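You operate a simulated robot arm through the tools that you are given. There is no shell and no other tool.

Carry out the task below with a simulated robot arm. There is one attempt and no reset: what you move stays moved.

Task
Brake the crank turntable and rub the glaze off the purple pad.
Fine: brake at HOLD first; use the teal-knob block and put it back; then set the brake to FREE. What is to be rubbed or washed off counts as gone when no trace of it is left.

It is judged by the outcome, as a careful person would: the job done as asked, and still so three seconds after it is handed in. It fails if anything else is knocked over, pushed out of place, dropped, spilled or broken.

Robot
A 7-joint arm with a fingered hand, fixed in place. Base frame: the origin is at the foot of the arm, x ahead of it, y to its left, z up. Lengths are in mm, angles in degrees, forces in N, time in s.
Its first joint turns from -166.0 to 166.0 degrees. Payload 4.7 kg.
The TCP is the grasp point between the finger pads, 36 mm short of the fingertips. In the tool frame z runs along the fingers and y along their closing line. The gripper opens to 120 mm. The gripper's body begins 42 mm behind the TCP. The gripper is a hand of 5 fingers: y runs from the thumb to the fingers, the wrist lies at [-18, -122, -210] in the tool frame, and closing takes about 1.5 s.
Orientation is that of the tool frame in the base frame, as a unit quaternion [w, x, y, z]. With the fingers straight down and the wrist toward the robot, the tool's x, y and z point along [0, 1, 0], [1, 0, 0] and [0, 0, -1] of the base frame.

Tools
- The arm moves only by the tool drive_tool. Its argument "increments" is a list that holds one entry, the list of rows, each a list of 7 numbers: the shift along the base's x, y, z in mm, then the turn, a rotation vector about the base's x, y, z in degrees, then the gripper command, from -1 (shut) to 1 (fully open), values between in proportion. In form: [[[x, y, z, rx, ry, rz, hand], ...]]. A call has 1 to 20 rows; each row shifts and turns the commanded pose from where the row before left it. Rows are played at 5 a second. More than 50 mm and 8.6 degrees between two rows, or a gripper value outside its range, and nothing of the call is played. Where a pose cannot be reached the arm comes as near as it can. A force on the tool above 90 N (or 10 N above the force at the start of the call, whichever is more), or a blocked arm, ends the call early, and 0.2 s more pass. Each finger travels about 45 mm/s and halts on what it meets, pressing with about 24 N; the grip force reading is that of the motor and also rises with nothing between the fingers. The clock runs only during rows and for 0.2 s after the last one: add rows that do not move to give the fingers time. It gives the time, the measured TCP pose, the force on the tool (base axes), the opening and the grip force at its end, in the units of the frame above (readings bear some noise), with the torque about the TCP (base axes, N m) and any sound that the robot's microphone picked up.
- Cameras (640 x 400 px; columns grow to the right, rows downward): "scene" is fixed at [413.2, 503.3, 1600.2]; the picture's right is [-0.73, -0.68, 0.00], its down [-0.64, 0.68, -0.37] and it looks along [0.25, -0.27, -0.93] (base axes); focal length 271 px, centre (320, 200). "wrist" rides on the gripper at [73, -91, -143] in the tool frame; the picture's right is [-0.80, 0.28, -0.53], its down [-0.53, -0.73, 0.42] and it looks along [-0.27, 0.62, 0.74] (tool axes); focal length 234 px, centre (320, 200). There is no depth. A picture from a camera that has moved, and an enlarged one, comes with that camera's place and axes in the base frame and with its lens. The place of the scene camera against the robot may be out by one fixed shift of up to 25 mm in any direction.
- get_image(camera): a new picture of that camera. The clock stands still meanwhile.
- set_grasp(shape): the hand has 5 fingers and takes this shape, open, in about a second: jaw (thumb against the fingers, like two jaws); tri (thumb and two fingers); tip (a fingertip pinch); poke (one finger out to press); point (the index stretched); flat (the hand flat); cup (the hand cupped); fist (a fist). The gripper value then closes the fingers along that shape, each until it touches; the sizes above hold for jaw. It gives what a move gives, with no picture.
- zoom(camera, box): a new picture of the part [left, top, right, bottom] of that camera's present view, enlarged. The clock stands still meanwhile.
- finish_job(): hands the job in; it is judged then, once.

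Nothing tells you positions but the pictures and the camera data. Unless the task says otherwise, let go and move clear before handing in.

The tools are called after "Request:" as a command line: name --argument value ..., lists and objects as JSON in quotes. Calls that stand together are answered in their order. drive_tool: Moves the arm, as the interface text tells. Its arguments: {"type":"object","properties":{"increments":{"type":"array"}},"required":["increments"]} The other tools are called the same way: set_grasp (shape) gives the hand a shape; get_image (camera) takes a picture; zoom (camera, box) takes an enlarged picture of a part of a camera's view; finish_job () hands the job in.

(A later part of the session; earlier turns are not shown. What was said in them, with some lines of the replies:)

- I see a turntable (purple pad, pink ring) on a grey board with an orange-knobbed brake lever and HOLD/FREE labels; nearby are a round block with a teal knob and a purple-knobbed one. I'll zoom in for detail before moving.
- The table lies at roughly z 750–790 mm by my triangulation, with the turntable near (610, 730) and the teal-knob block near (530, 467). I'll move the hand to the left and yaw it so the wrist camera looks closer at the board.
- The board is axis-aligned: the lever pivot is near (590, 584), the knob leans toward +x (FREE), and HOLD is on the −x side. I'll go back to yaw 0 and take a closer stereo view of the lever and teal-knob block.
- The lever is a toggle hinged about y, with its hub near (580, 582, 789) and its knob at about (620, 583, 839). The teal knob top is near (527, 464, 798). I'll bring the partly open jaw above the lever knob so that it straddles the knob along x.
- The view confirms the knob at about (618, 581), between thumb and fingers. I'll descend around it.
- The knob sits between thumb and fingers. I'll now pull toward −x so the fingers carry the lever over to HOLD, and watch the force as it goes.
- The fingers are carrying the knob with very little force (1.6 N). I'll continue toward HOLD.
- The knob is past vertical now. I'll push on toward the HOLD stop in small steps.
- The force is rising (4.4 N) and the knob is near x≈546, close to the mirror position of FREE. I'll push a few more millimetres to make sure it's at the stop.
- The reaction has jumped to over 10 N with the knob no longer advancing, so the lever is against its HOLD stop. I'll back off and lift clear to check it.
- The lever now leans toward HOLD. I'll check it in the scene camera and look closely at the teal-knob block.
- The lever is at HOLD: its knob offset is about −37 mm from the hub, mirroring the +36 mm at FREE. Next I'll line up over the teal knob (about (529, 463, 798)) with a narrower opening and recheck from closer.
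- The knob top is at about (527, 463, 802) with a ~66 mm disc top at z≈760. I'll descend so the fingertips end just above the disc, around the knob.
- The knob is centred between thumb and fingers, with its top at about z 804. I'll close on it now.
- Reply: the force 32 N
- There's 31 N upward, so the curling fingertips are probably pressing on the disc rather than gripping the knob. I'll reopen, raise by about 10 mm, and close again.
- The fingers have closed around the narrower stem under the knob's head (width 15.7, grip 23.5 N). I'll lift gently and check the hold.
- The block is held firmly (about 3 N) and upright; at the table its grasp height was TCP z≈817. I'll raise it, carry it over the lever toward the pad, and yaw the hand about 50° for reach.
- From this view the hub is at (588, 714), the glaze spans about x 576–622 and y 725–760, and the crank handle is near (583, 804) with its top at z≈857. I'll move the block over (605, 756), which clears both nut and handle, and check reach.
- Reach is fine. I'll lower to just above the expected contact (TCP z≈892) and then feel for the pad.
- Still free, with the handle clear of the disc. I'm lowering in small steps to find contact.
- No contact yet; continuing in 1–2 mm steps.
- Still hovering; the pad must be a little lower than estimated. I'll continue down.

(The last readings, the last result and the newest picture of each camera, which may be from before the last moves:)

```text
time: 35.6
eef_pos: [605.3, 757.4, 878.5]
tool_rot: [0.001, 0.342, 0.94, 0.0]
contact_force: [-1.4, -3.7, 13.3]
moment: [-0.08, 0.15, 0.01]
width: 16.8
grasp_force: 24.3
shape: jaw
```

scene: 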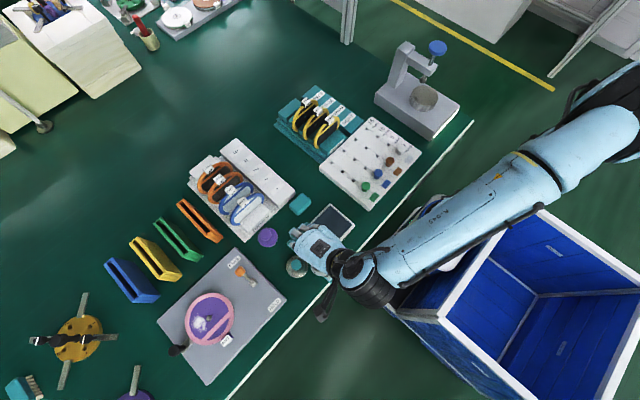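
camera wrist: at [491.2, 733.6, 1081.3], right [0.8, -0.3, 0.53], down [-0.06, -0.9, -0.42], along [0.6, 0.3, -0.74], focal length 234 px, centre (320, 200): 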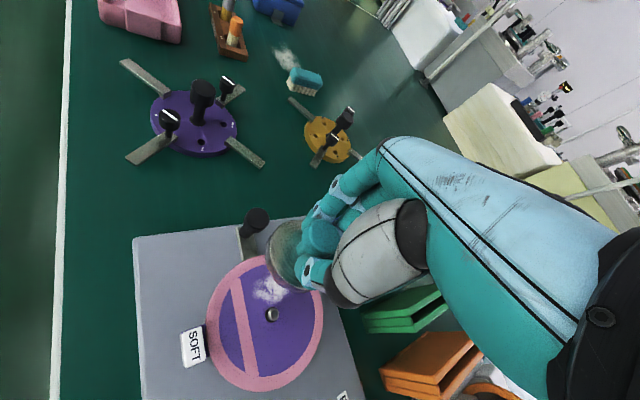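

Contact is made: net press is about 8 N at z≈879 and 16 N after the last step. The flag says SOFT, so I'll ease up 1.5 mm and do light tangential strokes over the glaze, staying clear of nut and handle.

Request:
drive_tool --increments '[[[0, 0, 1.5, 0, 0, 0, -1], [4, -1.5, 0, 0, 0, 0, -1], [4, -1.5, 0, 0, 0, 0, -1], [4, -2, 0, 0, 0, 0, -1], [4, -2, 0, 0, 0, 0, -1], [-4, 2, 0, 0, 0, 0, -1], [-4, 2, 0, 0, 0, 0, -1], [-4, 1.5, 0, 0, 0, 0, -1], [-4, 1.5, 0, 0, 0, 0, -1], [-3, 1, 0, 0, 0, 0, -1], [-3, 1, 0, 0, 0, 0, -1], [3, -1, 0, 0, 0, 0, -1], [3, -1, 0, 0, 0, 0, -1], [0, 0, 0, 0, 0, 0, -1]]]'

Request:
zoom --camera "wrist" --box '[180, 140, 400, 340]'

```text
time: 38.6
eef_pos: [605.1, 757.2, 879.1]
tool_rot: [0.0, 0.341, 0.94, 0.0]
contact_force: [-6.3, 0.1, 7.8]
moment: [0.05, 0.35, -0.01]
width: 16.3
grasp_force: 23.6
shape: jaw
```

```text
2.00 times, centred on (290, 240) of wrist
camera zoom: at [490.6, 733.3, 1022.6], right [0.8, -0.3, 0.52], down [-0.06, -0.9, -0.42], along [0.6, 0.3, -0.74], focal length 468 px, centre (380, 120)
```

zoom: 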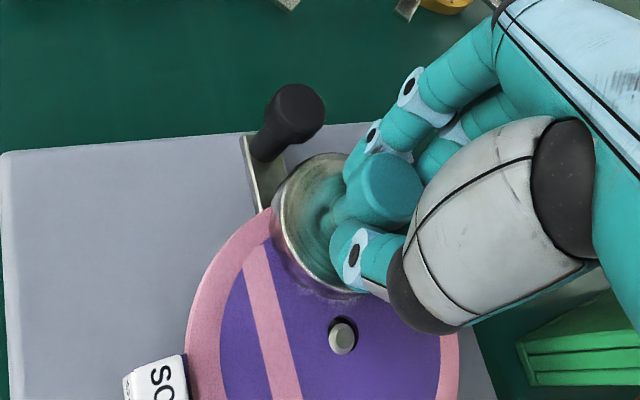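

Friction is felt and the visible part of the glaze has gone. I'll do a second round of strokes, then lift to inspect.

Request:
drive_tool --increments '[[[4, -2, 0, 0, 0, 0, -1], [4, -2, 0, 0, 0, 0, -1], [4, -3, 0, 0, 0, 0, -1], [4, -3, 0, 0, 0, 0, -1], [4, -3, 0, 0, 0, 0, -1], [-4, 3, 0, 0, 0, 0, -1], [-4, 3, 0, 0, 0, 0, -1], [-4, 3, 0, 0, 0, 0, -1], [-4, 1, 0, 0, 0, 0, -1], [-4, 1, 0, 0, 0, 0, -1], [-3, 0, 0, 0, 0, 0, -1], [-3, 0, 0, 0, 0, 0, -1], [3, 0, 0, 0, 0, 0, -1], [3, 0, 0, 0, 0, 0, -1], [2, 0, 0, 0, 0, 0, -1], [0, 0, 0, 0, 0, 0, -1]]]'

Request:
drive_tool --increments '[[[0, 0, 5, 0, 0, 0, -1], [0, 0, 15, 0, 0, 0, -1], [0, 0, 25, 0, 0, 0, -1], [0, 0, 25, 0, 0, 0, -1], [-5, -25, 0, 0, 0, 0, -1], [-5, -35, 0, 0, 0, 0, -1], [-5, -35, 0, 0, 0, 0, -1], [0, 0, 0, 0, 0, 0, -1]]]'

Request:
get_image --camera "wrist"

Request:
zoom --camera "wrist" --box '[190, 140, 320, 300]'

Request:
zoom --camera "scene" --box '[160, 270, 260, 370]'

```text
time: 42.0
eef_pos: [607.2, 754.2, 878.9]
tool_rot: [0.0, 0.342, 0.94, -0.001]
contact_force: [-6.9, -0.4, 6.3]
moment: [-0.03, 0.44, 0.05]
width: 16.1
grasp_force: 24.0
shape: jaw
```

```text
time: 43.8
eef_pos: [592.8, 658.2, 948.7]
tool_rot: [0.0, 0.342, 0.94, 0.0]
contact_force: [-0.1, -0.1, -3.3]
moment: [-0.02, -0.03, 0.03]
width: 15.6
grasp_force: 23.7
shape: jaw
```

```text
taken
camera wrist: at [478.6, 636.2, 1092.9], right [0.8, -0.3, 0.53], down [-0.06, -0.9, -0.42], along [0.6, 0.3, -0.74], focal length 234 px, centre (320, 200)
```

wrist: 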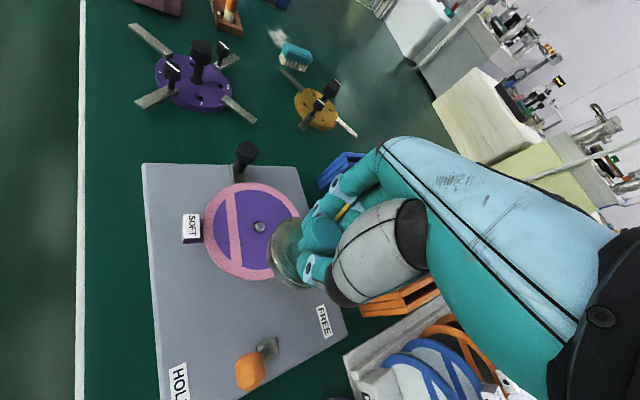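

```text
2.50 times, centred on (255, 220) of wrist
camera zoom: at [478.6, 636.2, 1092.9], right [0.8, -0.3, 0.53], down [-0.06, -0.9, -0.42], along [0.6, 0.3, -0.74], focal length 585 px, centre (482, 150)
```

zoom: 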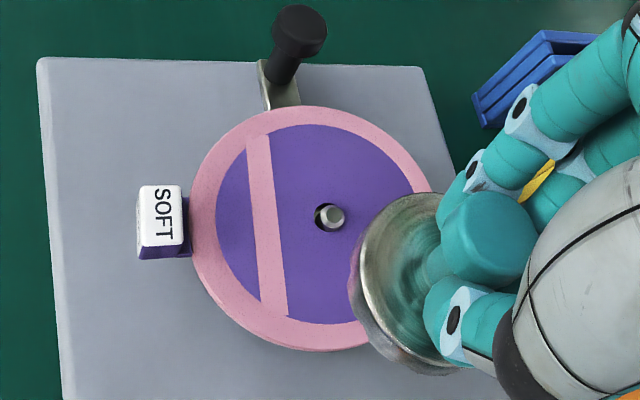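

```text
4.00 times, centred on (210, 320) of scene
camera zoom: at [413.2, 503.3, 1600.2], right [-0.73, -0.68, 0.0], down [-0.64, 0.68, -0.37], along [0.25, -0.27, -0.93], focal length 1084 px, centre (760, -280)
```

zoom: 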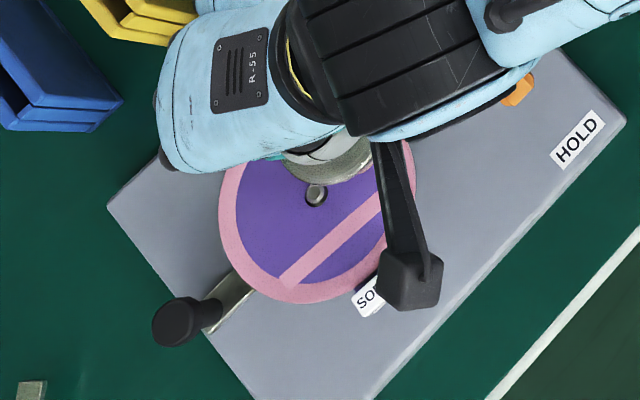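

The glaze looks gone. I'll zoom in more tightly to look for faint traces.

Request:
zoom --camera "wrist" --box '[230, 180, 290, 240]'

Request:
zoom --camera "scene" --box '[190, 295, 240, 345]'

```text
6.67 times, centred on (260, 210) of wrist
camera zoom: at [478.6, 636.2, 1092.9], right [0.8, -0.3, 0.53], down [-0.06, -0.9, -0.42], along [0.6, 0.3, -0.74], focal length 1561 px, centre (720, 133)
```

zoom: 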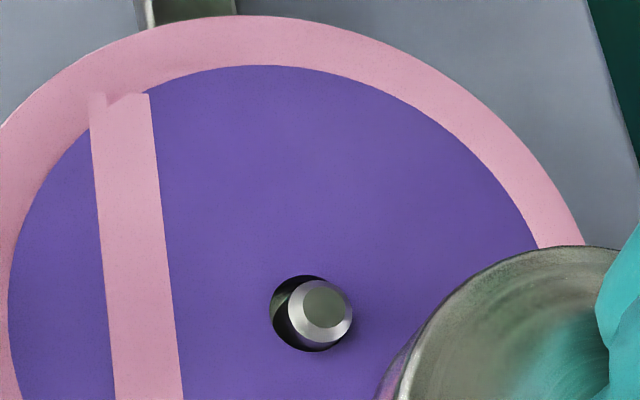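

```text
8.00 times, centred on (215, 320) of scene
camera zoom: at [413.2, 503.3, 1600.2], right [-0.73, -0.68, 0.0], down [-0.64, 0.68, -0.37], along [0.25, -0.27, -0.93], focal length 2168 px, centre (1160, -760)
```

zoom: 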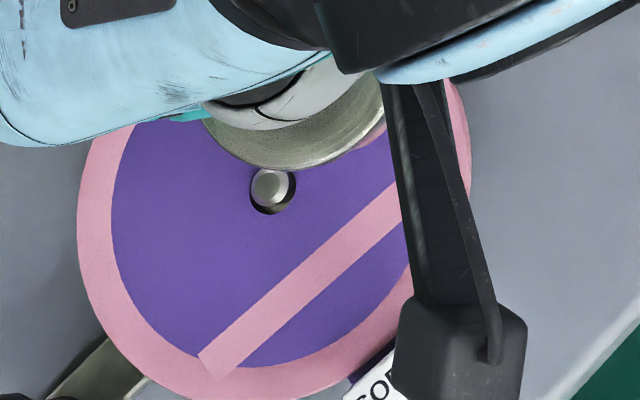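

No trace of glaze remains in either view. I'll carry the block back to its original spot (TCP 528, 462, grasp height 817), undoing the yaw on the way.

Request:
drive_tool --increments '[[[0, 0, 20, 0, 0, 0, -1], [-6.4, -19.6, 0, 0, 0, -5, -1], [-6.4, -19.6, 0, 0, 0, -5, -1], [-6.4, -19.6, 0, 0, 0, -5, -1], [-6.4, -19.6, 0, 0, 0, -5, -1], [-6.4, -19.6, 0, 0, 0, -5, -1], [-6.4, -19.6, 0, 0, 0, -5, -1], [-6.4, -19.6, 0, 0, 0, -5, -1], [-6.4, -19.6, 0, 0, 0, -5, -1], [-6.4, -19.6, 0, 0, 0, -5, -1], [-6.4, -19.6, 0, 0, 0, -5, -1], [0, 0, -30, 0, 0, 0, -1], [0, 0, -30, 0, 0, 0, -1], [0, 0, -30, 0, 0, 0, -1], [0, 0, 0, 0, 0, 0, -1]]]'

Request:
get_image --camera "wrist"

Request:
zoom --camera "scene" --box '[160, 200, 360, 360]'

```text
time: 47.0
eef_pos: [529.7, 463.5, 877.0]
tool_rot: [0.0, 0.707, 0.707, -0.001]
contact_force: [0.3, -0.2, -3.2]
moment: [-0.02, 0.02, -0.03]
width: 15.6
grasp_force: 23.8
shape: jaw
```

```text
taken
camera wrist: at [438.0, 537.0, 1022.0], right [0.28, -0.8, 0.53], down [-0.73, -0.53, -0.42], along [0.62, -0.27, -0.74], focal length 234 px, centre (320, 200)
```

wrist: 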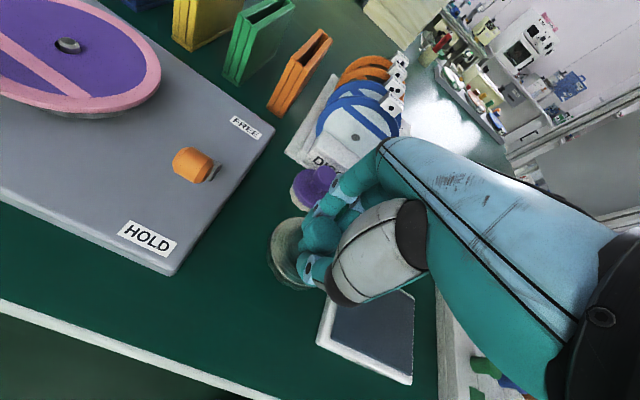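

```text
2.50 times, centred on (260, 280) of scene
camera zoom: at [413.2, 503.3, 1600.2], right [-0.73, -0.68, 0.0], down [-0.64, 0.68, -0.37], along [0.25, -0.27, -0.93], focal length 678 px, centre (470, 0)
```

zoom: 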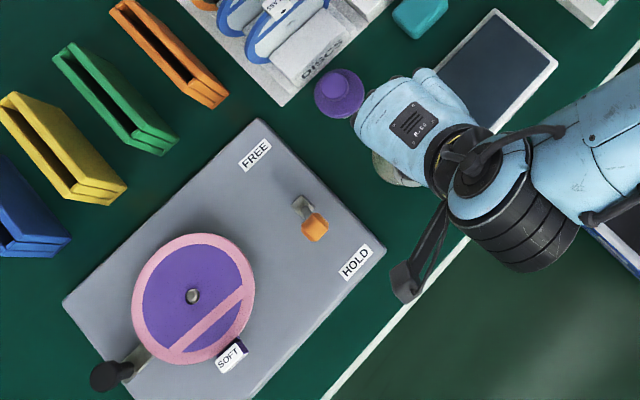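

The pad is fully visible and clean from the scene camera. I'll take a tighter look at it and lower the block toward the table.

Request:
zoom --camera "scene" --box '[180, 280, 250, 350]'

Request:
drive_tool --increments '[[[-1, -1, -20, 0, 0, 0, -1], [0, 0, -20, 0, 0, 0, -1], [0, 0, -12, 0, 0, 0, -1], [0, 0, -4, 0, 0, 0, -1], [0, 0, 0, 0, 0, 0, -1]]]'

```text
5.71 times, centred on (215, 315) of scene
camera zoom: at [413.2, 503.3, 1600.2], right [-0.73, -0.68, 0.0], down [-0.64, 0.68, -0.37], along [0.25, -0.27, -0.93], focal length 1549 px, centre (920, -457)
```

zoom: 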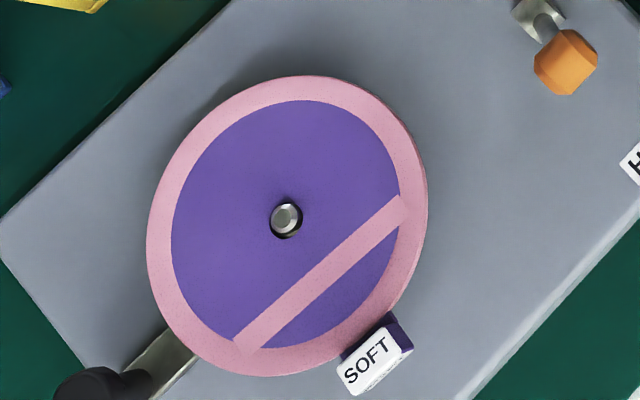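

```text
time: 48.2
eef_pos: [527.5, 462.4, 822.1]
tool_rot: [0.0, 0.707, 0.707, 0.0]
contact_force: [1.2, 1.2, -1.7]
moment: [-0.02, -0.01, -0.02]
width: 15.7
grasp_force: 24.1
shape: jaw
```

The pad is clean. Lowering the last few millimetres until the table takes the block's weight.

Request:
drive_tool --increments '[[[0, 0, -2, 0, 0, 0, -1], [0, 0, -1, 0, 0, 0, -1], [0, 0, 0, 0, 0, 0, -1]]]'

Request:
drive_tool --increments '[[[0, 0, -1, 0, 0, 0, -1], [0, 0, 0, 0, 0, 0, -1]]]'

```text
time: 49.0
eef_pos: [528.1, 462.8, 819.6]
tool_rot: [0.001, 0.707, 0.707, 0.0]
contact_force: [0.3, -0.2, -3.7]
moment: [-0.03, 0.01, 0.0]
width: 15.5
grasp_force: 24.2
shape: jaw
```

```text
time: 49.6
eef_pos: [528.5, 462.2, 818.1]
tool_rot: [0.001, 0.707, 0.707, 0.0]
contact_force: [0.0, 0.5, -3.4]
moment: [0.01, 0.0, 0.01]
width: 15.7
grasp_force: 23.7
shape: jaw
```

Request:
drive_tool --increments '[[[0, 0, -1, 0, 0, 0, -1], [0, 0, 0, 0, 0, 0, -1]]]'

Request:
drive_tool --increments '[[[0, 0, -1, 0, 0, 0, -1], [0, 0, 0, 0, 0, 0, -1]]]'

Request:
drive_tool --increments '[[[0, 0, -0.7, 0, 0, 0, -1], [0, 0, 0, 0, 0, 0, -1]]]'

```text
time: 50.2
eef_pos: [527.9, 462.4, 817.0]
tool_rot: [0.0, 0.707, 0.707, 0.0]
contact_force: [0.3, -0.4, -3.0]
moment: [-0.06, 0.0, -0.01]
width: 15.8
grasp_force: 23.9
shape: jaw
```

```text
time: 50.8
eef_pos: [527.6, 462.9, 816.1]
tool_rot: [0.0, 0.707, 0.707, -0.001]
contact_force: [-0.1, 0.8, -3.1]
moment: [-0.01, 0.0, 0.03]
width: 16.0
grasp_force: 23.9
shape: jaw
```

```text
time: 51.4
eef_pos: [527.9, 461.8, 815.7]
tool_rot: [0.0, 0.707, 0.707, 0.0]
contact_force: [0.7, 0.0, -3.3]
moment: [0.01, 0.04, 0.0]
width: 15.6
grasp_force: 23.9
shape: jaw
```

Not yet touching; continuing down gently.

Request:
drive_tool --increments '[[[0, 0, -1, 0, 0, 0, -1], [0, 0, 0, 0, 0, 0, -1]]]'

Request:
drive_tool --increments '[[[0, 0, -1, 0, 0, 0, -1], [0, 0, 0, 0, 0, 0, -1]]]'

Request:
zoom --camera "wrist" --box '[220, 140, 400, 320]'

```text
time: 52.0
eef_pos: [526.9, 462.2, 815.3]
tool_rot: [0.0, 0.707, 0.707, -0.001]
contact_force: [-0.3, -0.1, -2.2]
moment: [-0.03, 0.04, 0.03]
width: 15.8
grasp_force: 23.7
shape: jaw
```

```text
time: 52.6
eef_pos: [528.8, 462.4, 813.9]
tool_rot: [0.001, 0.707, 0.707, -0.001]
contact_force: [0.3, 0.3, 0.2]
moment: [0.03, -0.08, -0.03]
width: 15.7
grasp_force: 23.5
shape: jaw
```

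```text
2.22 times, centred on (310, 230) of wrist
camera zoom: at [436.4, 535.3, 958.2], right [0.28, -0.8, 0.52], down [-0.73, -0.53, -0.42], along [0.62, -0.27, -0.74], focal length 520 px, centre (342, 133)
```

zoom: 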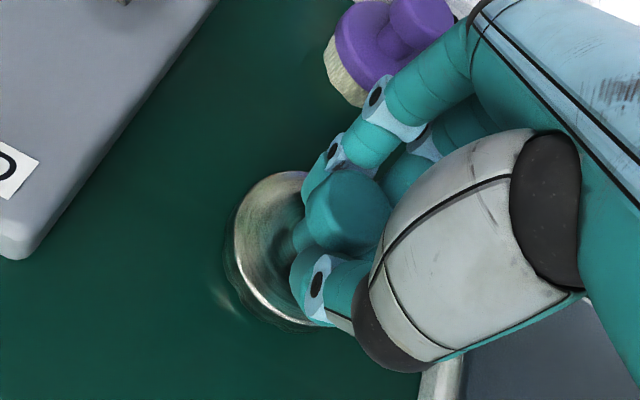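

The table now carries the block (Fz went from −3 to 0). I'll release it gently and check.

Request:
drive_tool --increments '[[[0, 0, 0, 0, 0, 0, -0.7], [0, 0, 0, 0, 0, 0, -0.6], [0, 0, 0, 0, 0, 0, -0.4], [0, 0, 0, 0, 0, 0, -0.2], [0, 0, 0, 0, 0, 0, 0], [0, 0, 0, 0, 0, 0, 0.2], [0, 0, 0, 0, 0, 0, 0.2], [0, 0, 0, 0, 0, 0, 0.2]]]'

Request:
zoom --camera "wrist" --box '[220, 140, 400, 320]'

```text
time: 54.4
eef_pos: [527.3, 462.5, 814.4]
tool_rot: [0.0, 0.707, 0.707, 0.0]
contact_force: [0.4, 0.3, 0.2]
moment: [-0.02, 0.02, -0.03]
width: 71.5
grasp_force: 0.2
shape: jaw
```

```text
2.22 times, centred on (310, 230) of wrist
camera zoom: at [436.4, 535.3, 957.9], right [0.28, -0.8, 0.53], down [-0.73, -0.53, -0.42], along [0.62, -0.27, -0.74], focal length 520 px, centre (342, 133)
```

zoom: 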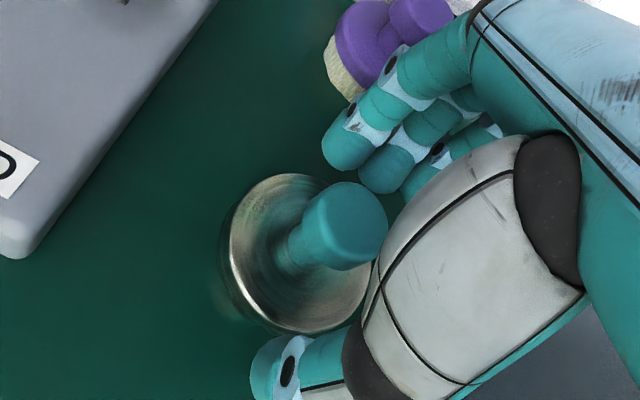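

The block stands upright and free. I'll lift straight up clear of it, then move over to the brake lever to compare its position with the original view.

Request:
drive_tool --increments '[[[0, 0, 15, 0, 0, 0, 0.2], [0, 0, 25, 0, 0, 0, 0.2], [0, 0, 40, 0, 0, 0, 0.3], [0, 0, 45, 0, 0, 0, 0.4], [0, 30, 0, 0, 0, 0, 0.4], [0, 45, 0, 0, 0, 0, 0.4], [5, 45, 0, 0, 0, 0, 0.4], [5, 0, 0, 0, 0, 0, 0.4], [0, 0, 0, 0, 0, 0, 0.4]]]'

Request:
get_image --camera "wrist"

Request:
zoom --camera "scene" --box '[230, 180, 370, 290]'

```text
time: 56.4
eef_pos: [538.6, 581.7, 938.9]
tool_rot: [0.0, 0.707, 0.707, 0.0]
contact_force: [-1.2, 0.0, -0.8]
moment: [0.04, 0.02, -0.02]
width: 83.8
grasp_force: 0.1
shape: jaw
```

```text
taken
camera wrist: at [446.9, 655.3, 1083.1], right [0.28, -0.8, 0.53], down [-0.73, -0.53, -0.42], along [0.62, -0.27, -0.74], focal length 234 px, centre (320, 200)
```

wrist: 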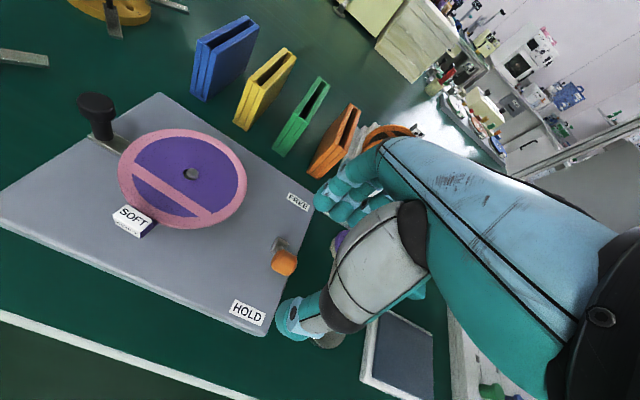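

```text
3.64 times, centred on (300, 235) of scene
camera zoom: at [413.2, 503.3, 1600.2], right [-0.73, -0.68, 0.0], down [-0.64, 0.68, -0.37], along [0.25, -0.27, -0.93], focal length 986 px, centre (393, 73)
```

zoom: 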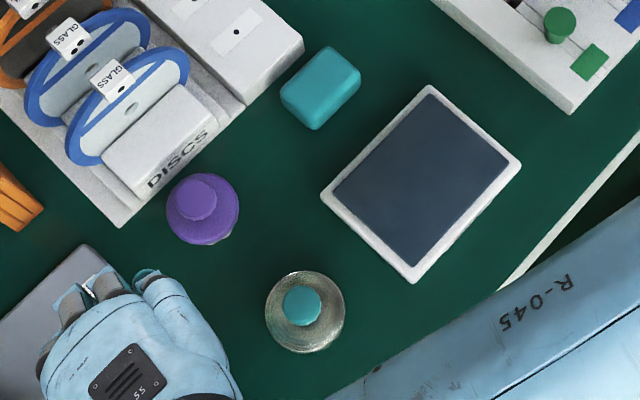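

The block is back within about 5 mm of its original spot and everything else is undisturbed. Next I'll narrow the jaw to 60 mm, centre over the lever knob (about (544, 582)) and descend around it.

Request:
drive_tool --increments '[[[6, 0, 0, 0, 0, 0, 0.05], [0, 0, -20, 0, 0, 0, 0.05], [0, 0, 0, 0, 0, 0, 0.05]]]'

Request:
zoom --camera "wrist" --box '[220, 140, 460, 380]'

```text
time: 57.2
eef_pos: [544.7, 583.1, 919.6]
tool_rot: [0.0, 0.707, 0.707, 0.0]
contact_force: [0.7, 0.2, -0.2]
moment: [-0.01, -0.02, -0.04]
width: 63.3
grasp_force: 0.0
shape: jaw
```

```text
1.67 times, centred on (340, 260) of wrist
camera zoom: at [452.9, 655.3, 1063.3], right [0.28, -0.8, 0.53], down [-0.73, -0.53, -0.42], along [0.62, -0.27, -0.74], focal length 390 px, centre (287, 100)
```

zoom: 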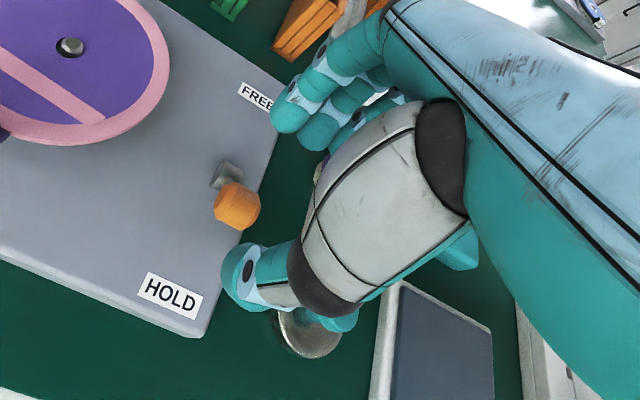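

The knob is at about (546, 581), centred in the opening. Descending around it.

Request:
drive_tool --increments '[[[0, -1, -15, 0, 0, 0, 0.05], [0, 0, -15, 0, 0, 0, 0.05], [0, 0, -15, 0, 0, 0, 0.05], [0, 0, -12, 0, 0, 0, 0.05], [0, 0, 0, 0, 0, 0, 0.05]]]'

Request:
zoom --camera "wrist" --box '[220, 140, 460, 380]'

```text
time: 58.4
eef_pos: [543.7, 581.0, 862.8]
tool_rot: [0.0, 0.707, 0.707, 0.0]
contact_force: [-0.1, 0.1, -0.6]
moment: [0.01, -0.02, -0.02]
width: 63.7
grasp_force: 0.1
shape: jaw
```

```text
1.67 times, centred on (340, 260) of wrist
camera zoom: at [452.5, 654.3, 1006.1], right [0.28, -0.8, 0.53], down [-0.73, -0.53, -0.42], along [0.62, -0.27, -0.74], focal length 390 px, centre (287, 100)
```

zoom: 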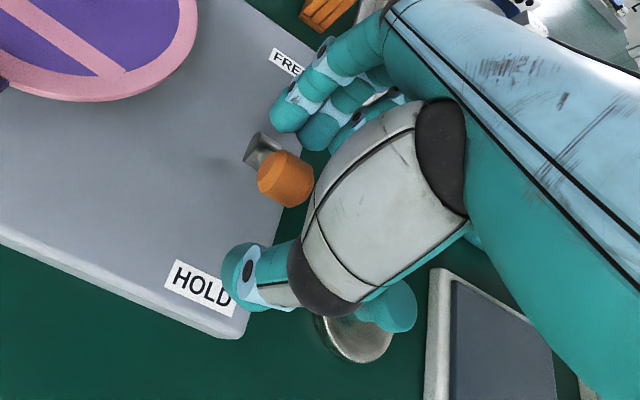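

Now pushing +x so the thumb swings the lever back toward FREE.

Request:
drive_tool --increments '[[[10, 0, 0, 0, 0, 0, 0.05], [10, 0, 0, 0, 0, 0, 0.05], [10, 0, 0, 0, 0, 0, 0.05], [10, 0, 0, 0, 0, 0, 0.05], [0, 0, 0, 0, 0, 0, 0.05]]]'

Request:
zoom --camera "wrist" --box '[220, 140, 460, 380]'

```text
time: 59.6
eef_pos: [583.6, 581.5, 861.7]
tool_rot: [0.0, 0.707, 0.707, 0.0]
contact_force: [-2.0, -0.8, 1.2]
moment: [0.01, 0.01, -0.01]
width: 65.0
grasp_force: 0.1
shape: jaw
```

```text
1.67 times, centred on (340, 260) of wrist
camera zoom: at [491.8, 654.5, 1005.7], right [0.28, -0.8, 0.53], down [-0.73, -0.53, -0.42], along [0.62, -0.27, -0.74], focal length 390 px, centre (287, 100)
```

zoom: 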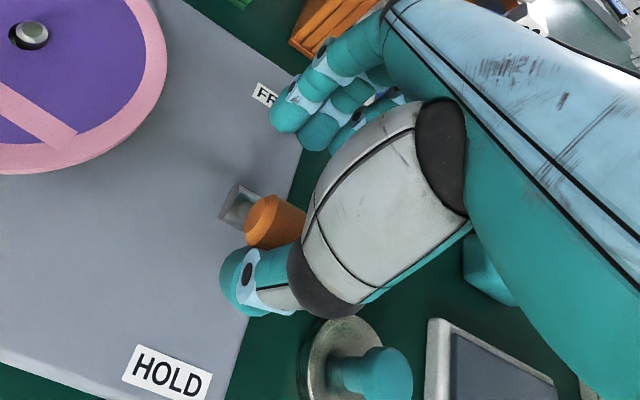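

The thumb is moving the lever with light force (~2 N). Continuing.

Request:
drive_tool --increments '[[[10, 0, 0, 0, 0, 0, 0.05], [10, 0, 0, 0, 0, 0, 0.05], [10, 0, 0, 0, 0, 0, 0.05], [0, 0, 0, 0, 0, 0, 0.05]]]'

Request:
zoom --camera "wrist" --box '[220, 140, 460, 380]'

```text
time: 60.6
eef_pos: [615.3, 581.8, 862.4]
tool_rot: [0.0, 0.707, 0.707, 0.0]
contact_force: [-0.7, 0.6, -0.1]
moment: [-0.02, -0.01, -0.02]
width: 64.1
grasp_force: 0.3
shape: jaw
```

```text
1.67 times, centred on (340, 260) of wrist
camera zoom: at [522.5, 654.4, 1005.7], right [0.28, -0.8, 0.53], down [-0.73, -0.53, -0.42], along [0.62, -0.27, -0.74], focal length 390 px, centre (287, 100)
```

zoom: 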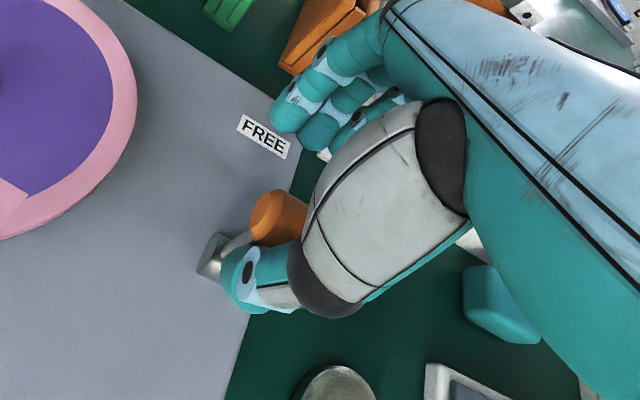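

The lever is past vertical toward FREE. I'll push on to the stop in small steps.

Request:
drive_tool --increments '[[[6, 0, 0, 0, 0, 0, 0.05], [6, 0, 0, 0, 0, 0, 0.05], [4, 0, 0, 0, 0, 0, 0.05], [0, 0, 0, 0, 0, 0, 0.05]]]'

Request:
drive_tool --increments '[[[4, 0, -1, 0, 0, 0, 0.05], [0, 0, 0, 0, 0, 0, 0.05]]]'

Request:
zoom --camera "wrist" --box '[220, 140, 460, 380]'

```text
time: 61.6
eef_pos: [629.5, 581.7, 862.5]
tool_rot: [0.0, 0.708, 0.707, -0.001]
contact_force: [-0.4, 0.6, -0.1]
moment: [0.01, -0.03, 0.02]
width: 63.4
grasp_force: 0.0
shape: jaw
```

```text
time: 62.2
eef_pos: [634.0, 581.8, 861.7]
tool_rot: [0.0, 0.708, 0.707, 0.0]
contact_force: [0.2, 0.8, -0.5]
moment: [0.0, 0.07, 0.02]
width: 63.7
grasp_force: 0.0
shape: jaw
```

```text
1.67 times, centred on (340, 260) of wrist
camera zoom: at [541.9, 654.6, 1004.4], right [0.28, -0.8, 0.53], down [-0.73, -0.53, -0.42], along [0.62, -0.27, -0.74], focal length 390 px, centre (287, 100)
```

zoom: 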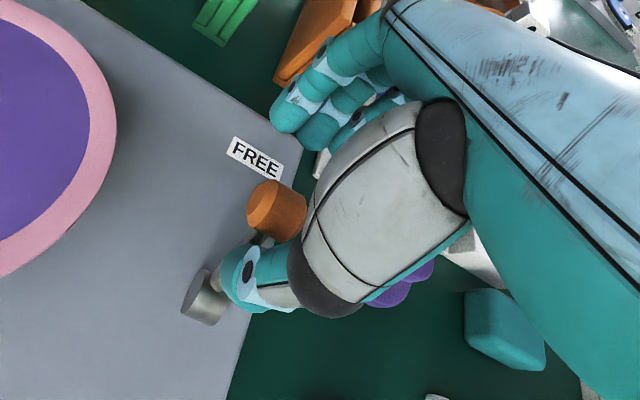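

The knob is now at about (619, 837), matching the original FREE pose. I'll nudge a bit more to confirm the stop by force.

Request:
drive_tool --increments '[[[3, 0, 0, 0, 0, 0, 0.05], [3, 0, 0, 0, 0, 0, 0.05], [0, 0, 0, 0, 0, 0, 0.05]]]'

Request:
drive_tool --increments '[[[3, 0, 0, 0, 0, 0, 0.05], [0, 0, 0, 0, 0, 0, 0.05]]]'

Request:
zoom --camera "wrist" --box '[220, 140, 460, 380]'

```text
time: 63.0
eef_pos: [639.3, 582.4, 861.0]
tool_rot: [0.0, 0.708, 0.707, 0.0]
contact_force: [-3.2, 0.6, 0.8]
moment: [0.01, 0.17, 0.0]
width: 67.3
grasp_force: 0.1
shape: jaw
```

```text
time: 63.6
eef_pos: [642.1, 581.2, 860.6]
tool_rot: [0.001, 0.707, 0.707, 0.0]
contact_force: [-6.0, 0.0, 1.9]
moment: [0.0, 0.23, -0.02]
width: 69.0
grasp_force: 0.1
shape: jaw
```

```text
1.67 times, centred on (340, 260) of wrist
camera zoom: at [550.9, 654.8, 1004.7], right [0.28, -0.8, 0.53], down [-0.73, -0.53, -0.42], along [0.62, -0.27, -0.74], focal length 390 px, centre (287, 100)
```

zoom: 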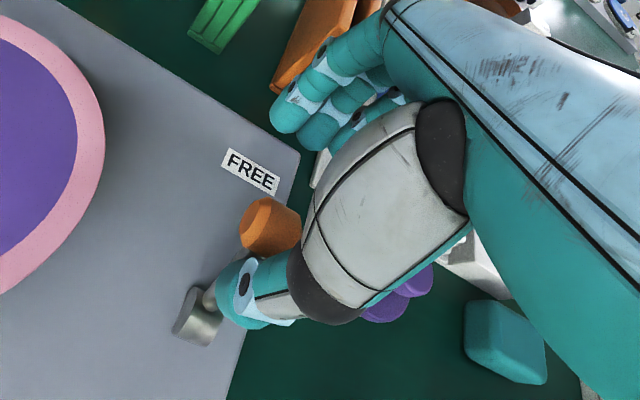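

The force is rising with the knob stationary, so the lever is at its FREE stop. I'll back the thumb off, lift clear and retreat to inspect everything.

Request:
drive_tool --increments '[[[-8, 0, 1, 0, 0, 0, 0.05], [-9, 0, 1, 0, 0, 0, 0.05], [0, 0, 25, 0, 0, 0, 0.05], [0, 0, 35, 0, 0, 0, 0.05], [0, 0, 40, 0, 0, 0, 0.05], [0, 0, 40, 0, 0, 0, 0.05], [-20, -40, 20, 0, 0, 0, 0.3], [-20, -45, 20, 0, 0, 0, 0.6], [-20, -45, 20, 0, 0, 0, 1], [-20, -45, 0, 0, 0, 0, 1], [-20, -45, 0, 0, 0, 0, 1], [-20, -45, 0, 0, 0, 0, 1], [0, 0, 0, 0, 0, 0, 1]]]'

Request:
get_image --camera "scene"

Request:
get_image --camera "wrist"

Request:
zoom --camera "scene" --box '[150, 230, 310, 390]'

Request:
zoom --camera "scene" --box '[230, 180, 370, 290]'

```text
refused: row 8 steps farther than a row can; nothing moved
```

```text
taken
```

scene: 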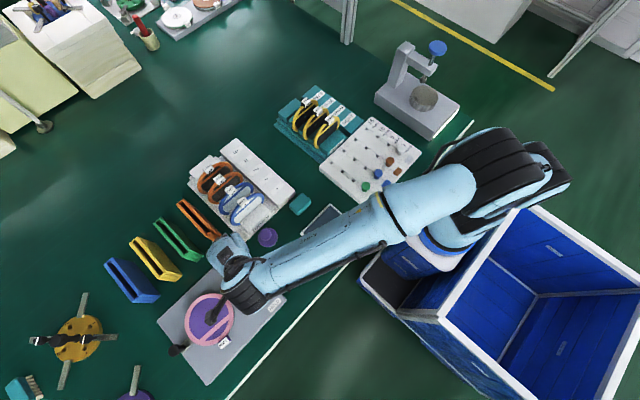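

```text
taken
camera wrist: at [550.9, 654.8, 1004.7], right [0.28, -0.8, 0.53], down [-0.73, -0.53, -0.42], along [0.62, -0.27, -0.74], focal length 234 px, centre (320, 200)
```

wrist: 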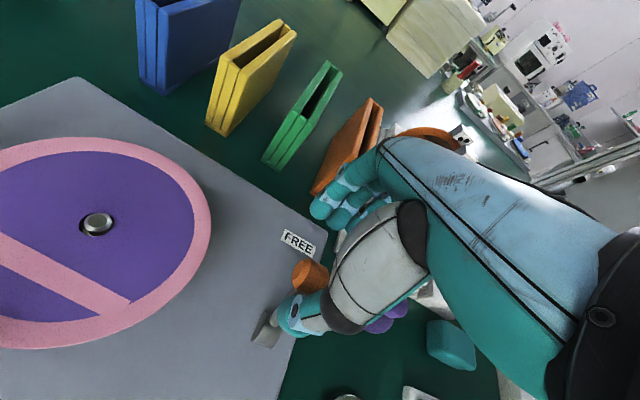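

```text
2.50 times, centred on (230, 310) of scene
camera zoom: at [413.2, 503.3, 1600.2], right [-0.73, -0.68, 0.0], down [-0.64, 0.68, -0.37], along [0.25, -0.27, -0.93], focal length 678 px, centre (545, -75)
```

zoom: 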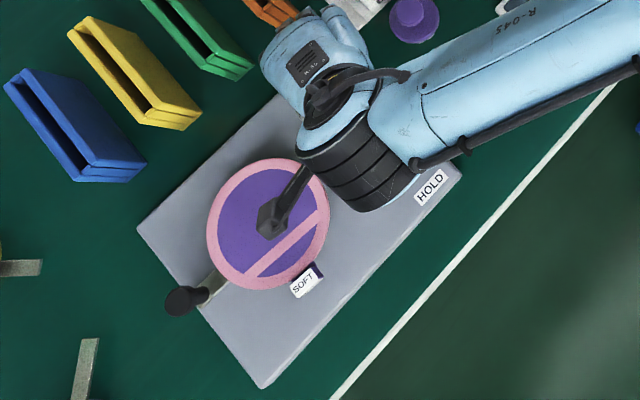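

```text
3.64 times, centred on (300, 235) of scene
camera zoom: at [413.2, 503.3, 1600.2], right [-0.73, -0.68, 0.0], down [-0.64, 0.68, -0.37], along [0.25, -0.27, -0.93], focal length 986 px, centre (393, 73)
```

zoom: 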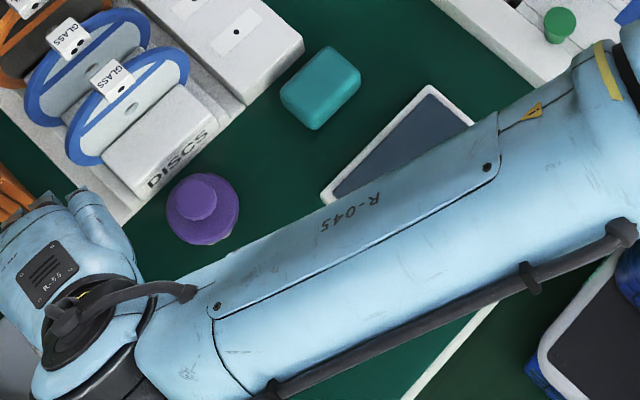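

The last command was refused because one step was too long, so nothing moved. I'll repeat the retreat with shorter steps.

Request:
drive_tool --increments '[[[-8, 0, 1, 0, 0, 0, 0.05], [-9, 0, 1, 0, 0, 0, 0.05], [0, 0, 25, 0, 0, 0, 0.05], [0, 0, 35, 0, 0, 0, 0.05], [0, 0, 40, 0, 0, 0, 0.05], [0, 0, 40, 0, 0, 0, 0.05], [-15, -35, 20, 0, 0, 0, 0.3], [-15, -35, 20, 0, 0, 0, 0.6], [-15, -40, 20, 0, 0, 0, 1], [-15, -40, 0, 0, 0, 0, 1], [-15, -40, 0, 0, 0, 0, 1], [-15, -40, 0, 0, 0, 0, 1], [-15, -40, 0, 0, 0, 0, 1], [-15, -40, 0, 0, 0, 0, 1], [0, 0, 0, 0, 0, 0, 1]]]'

Request:
get_image --camera "scene"

Request:
get_image --camera "wrist"

Request:
zoom --camera "scene" --box '[150, 230, 310, 390]'

Request:
zoom --camera "scene" --box '[230, 180, 370, 290]'

```text
time: 66.8
eef_pos: [506.5, 271.2, 1063.6]
tool_rot: [0.0, 0.707, 0.707, 0.0]
contact_force: [-1.3, -0.4, 0.0]
moment: [-0.01, 0.02, 0.04]
width: 119.5
grasp_force: 0.0
shape: jaw
```

```text
taken
```

scene: 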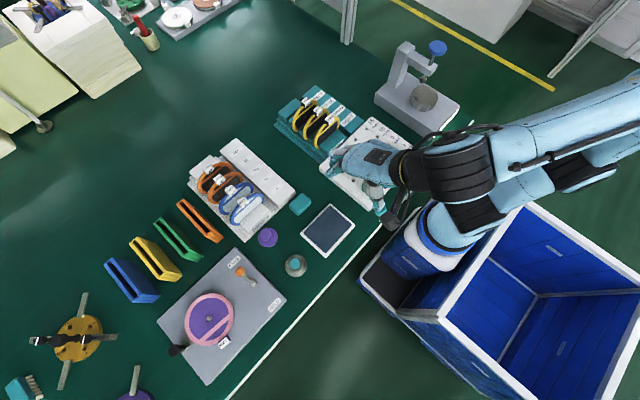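

```text
taken
camera wrist: at [415.0, 344.5, 1206.4], right [0.28, -0.8, 0.53], down [-0.73, -0.53, -0.42], along [0.62, -0.27, -0.74], focal length 234 px, centre (320, 200)
```

wrist: 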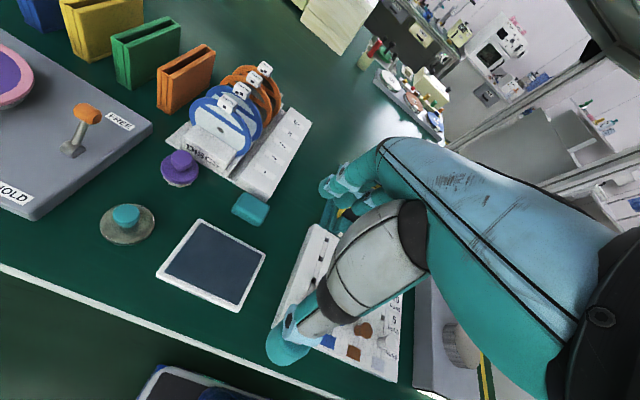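

```text
2.50 times, centred on (230, 310) of scene
camera zoom: at [413.2, 503.3, 1600.2], right [-0.73, -0.68, 0.0], down [-0.64, 0.68, -0.37], along [0.25, -0.27, -0.93], focal length 678 px, centre (545, -75)
```

zoom: 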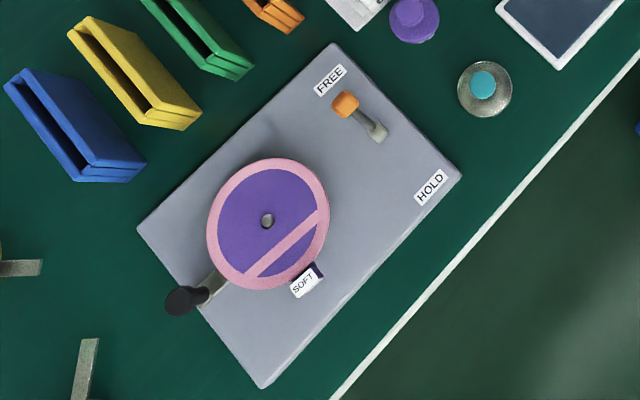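

```text
3.64 times, centred on (300, 235) of scene
camera zoom: at [413.2, 503.3, 1600.2], right [-0.73, -0.68, 0.0], down [-0.64, 0.68, -0.37], along [0.25, -0.27, -0.93], focal length 986 px, centre (393, 73)
```

zoom: 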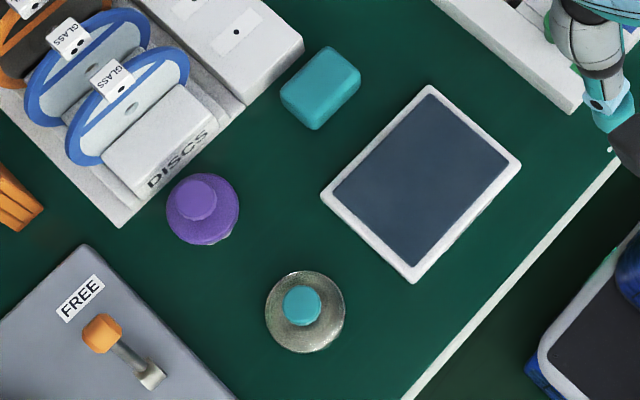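

Checks against the first pictures:
- **Brake lever:** it's back at FREE, in the same pose as at the start.
- **Pad:** no glaze is left. It turned about 5° on its spindle during the rubbing, but is still centred.
- **Teal-knob block:** it stands upright within about 5 mm of where it was.
- **Surroundings:** nothing else has moved, and the hand is clear.

I'm handing the job in.

Request:
finish_job

```text
The job is handed in.
```

I set the brake to HOLD, rubbed the glaze off the purple pad with the teal-knob block, put the block back, and set the brake to FREE. I've handed the job in, but no verdict has come back.

- **Pad:** no glaze shows in close views from either camera. It turned about 5° on its spindle while I was rubbing it. It's still centred and the crank handle didn't move, so I left it there.
- **Brake:** I pushed the lever to its stop both times. It now sits in the same FREE position as at the start.
- **Teal-knob block:** it stands upright, about 5 mm from its original spot.
- **Everything else:** nothing else in view was moved or knocked over, and the hand is empty and clear of the work.
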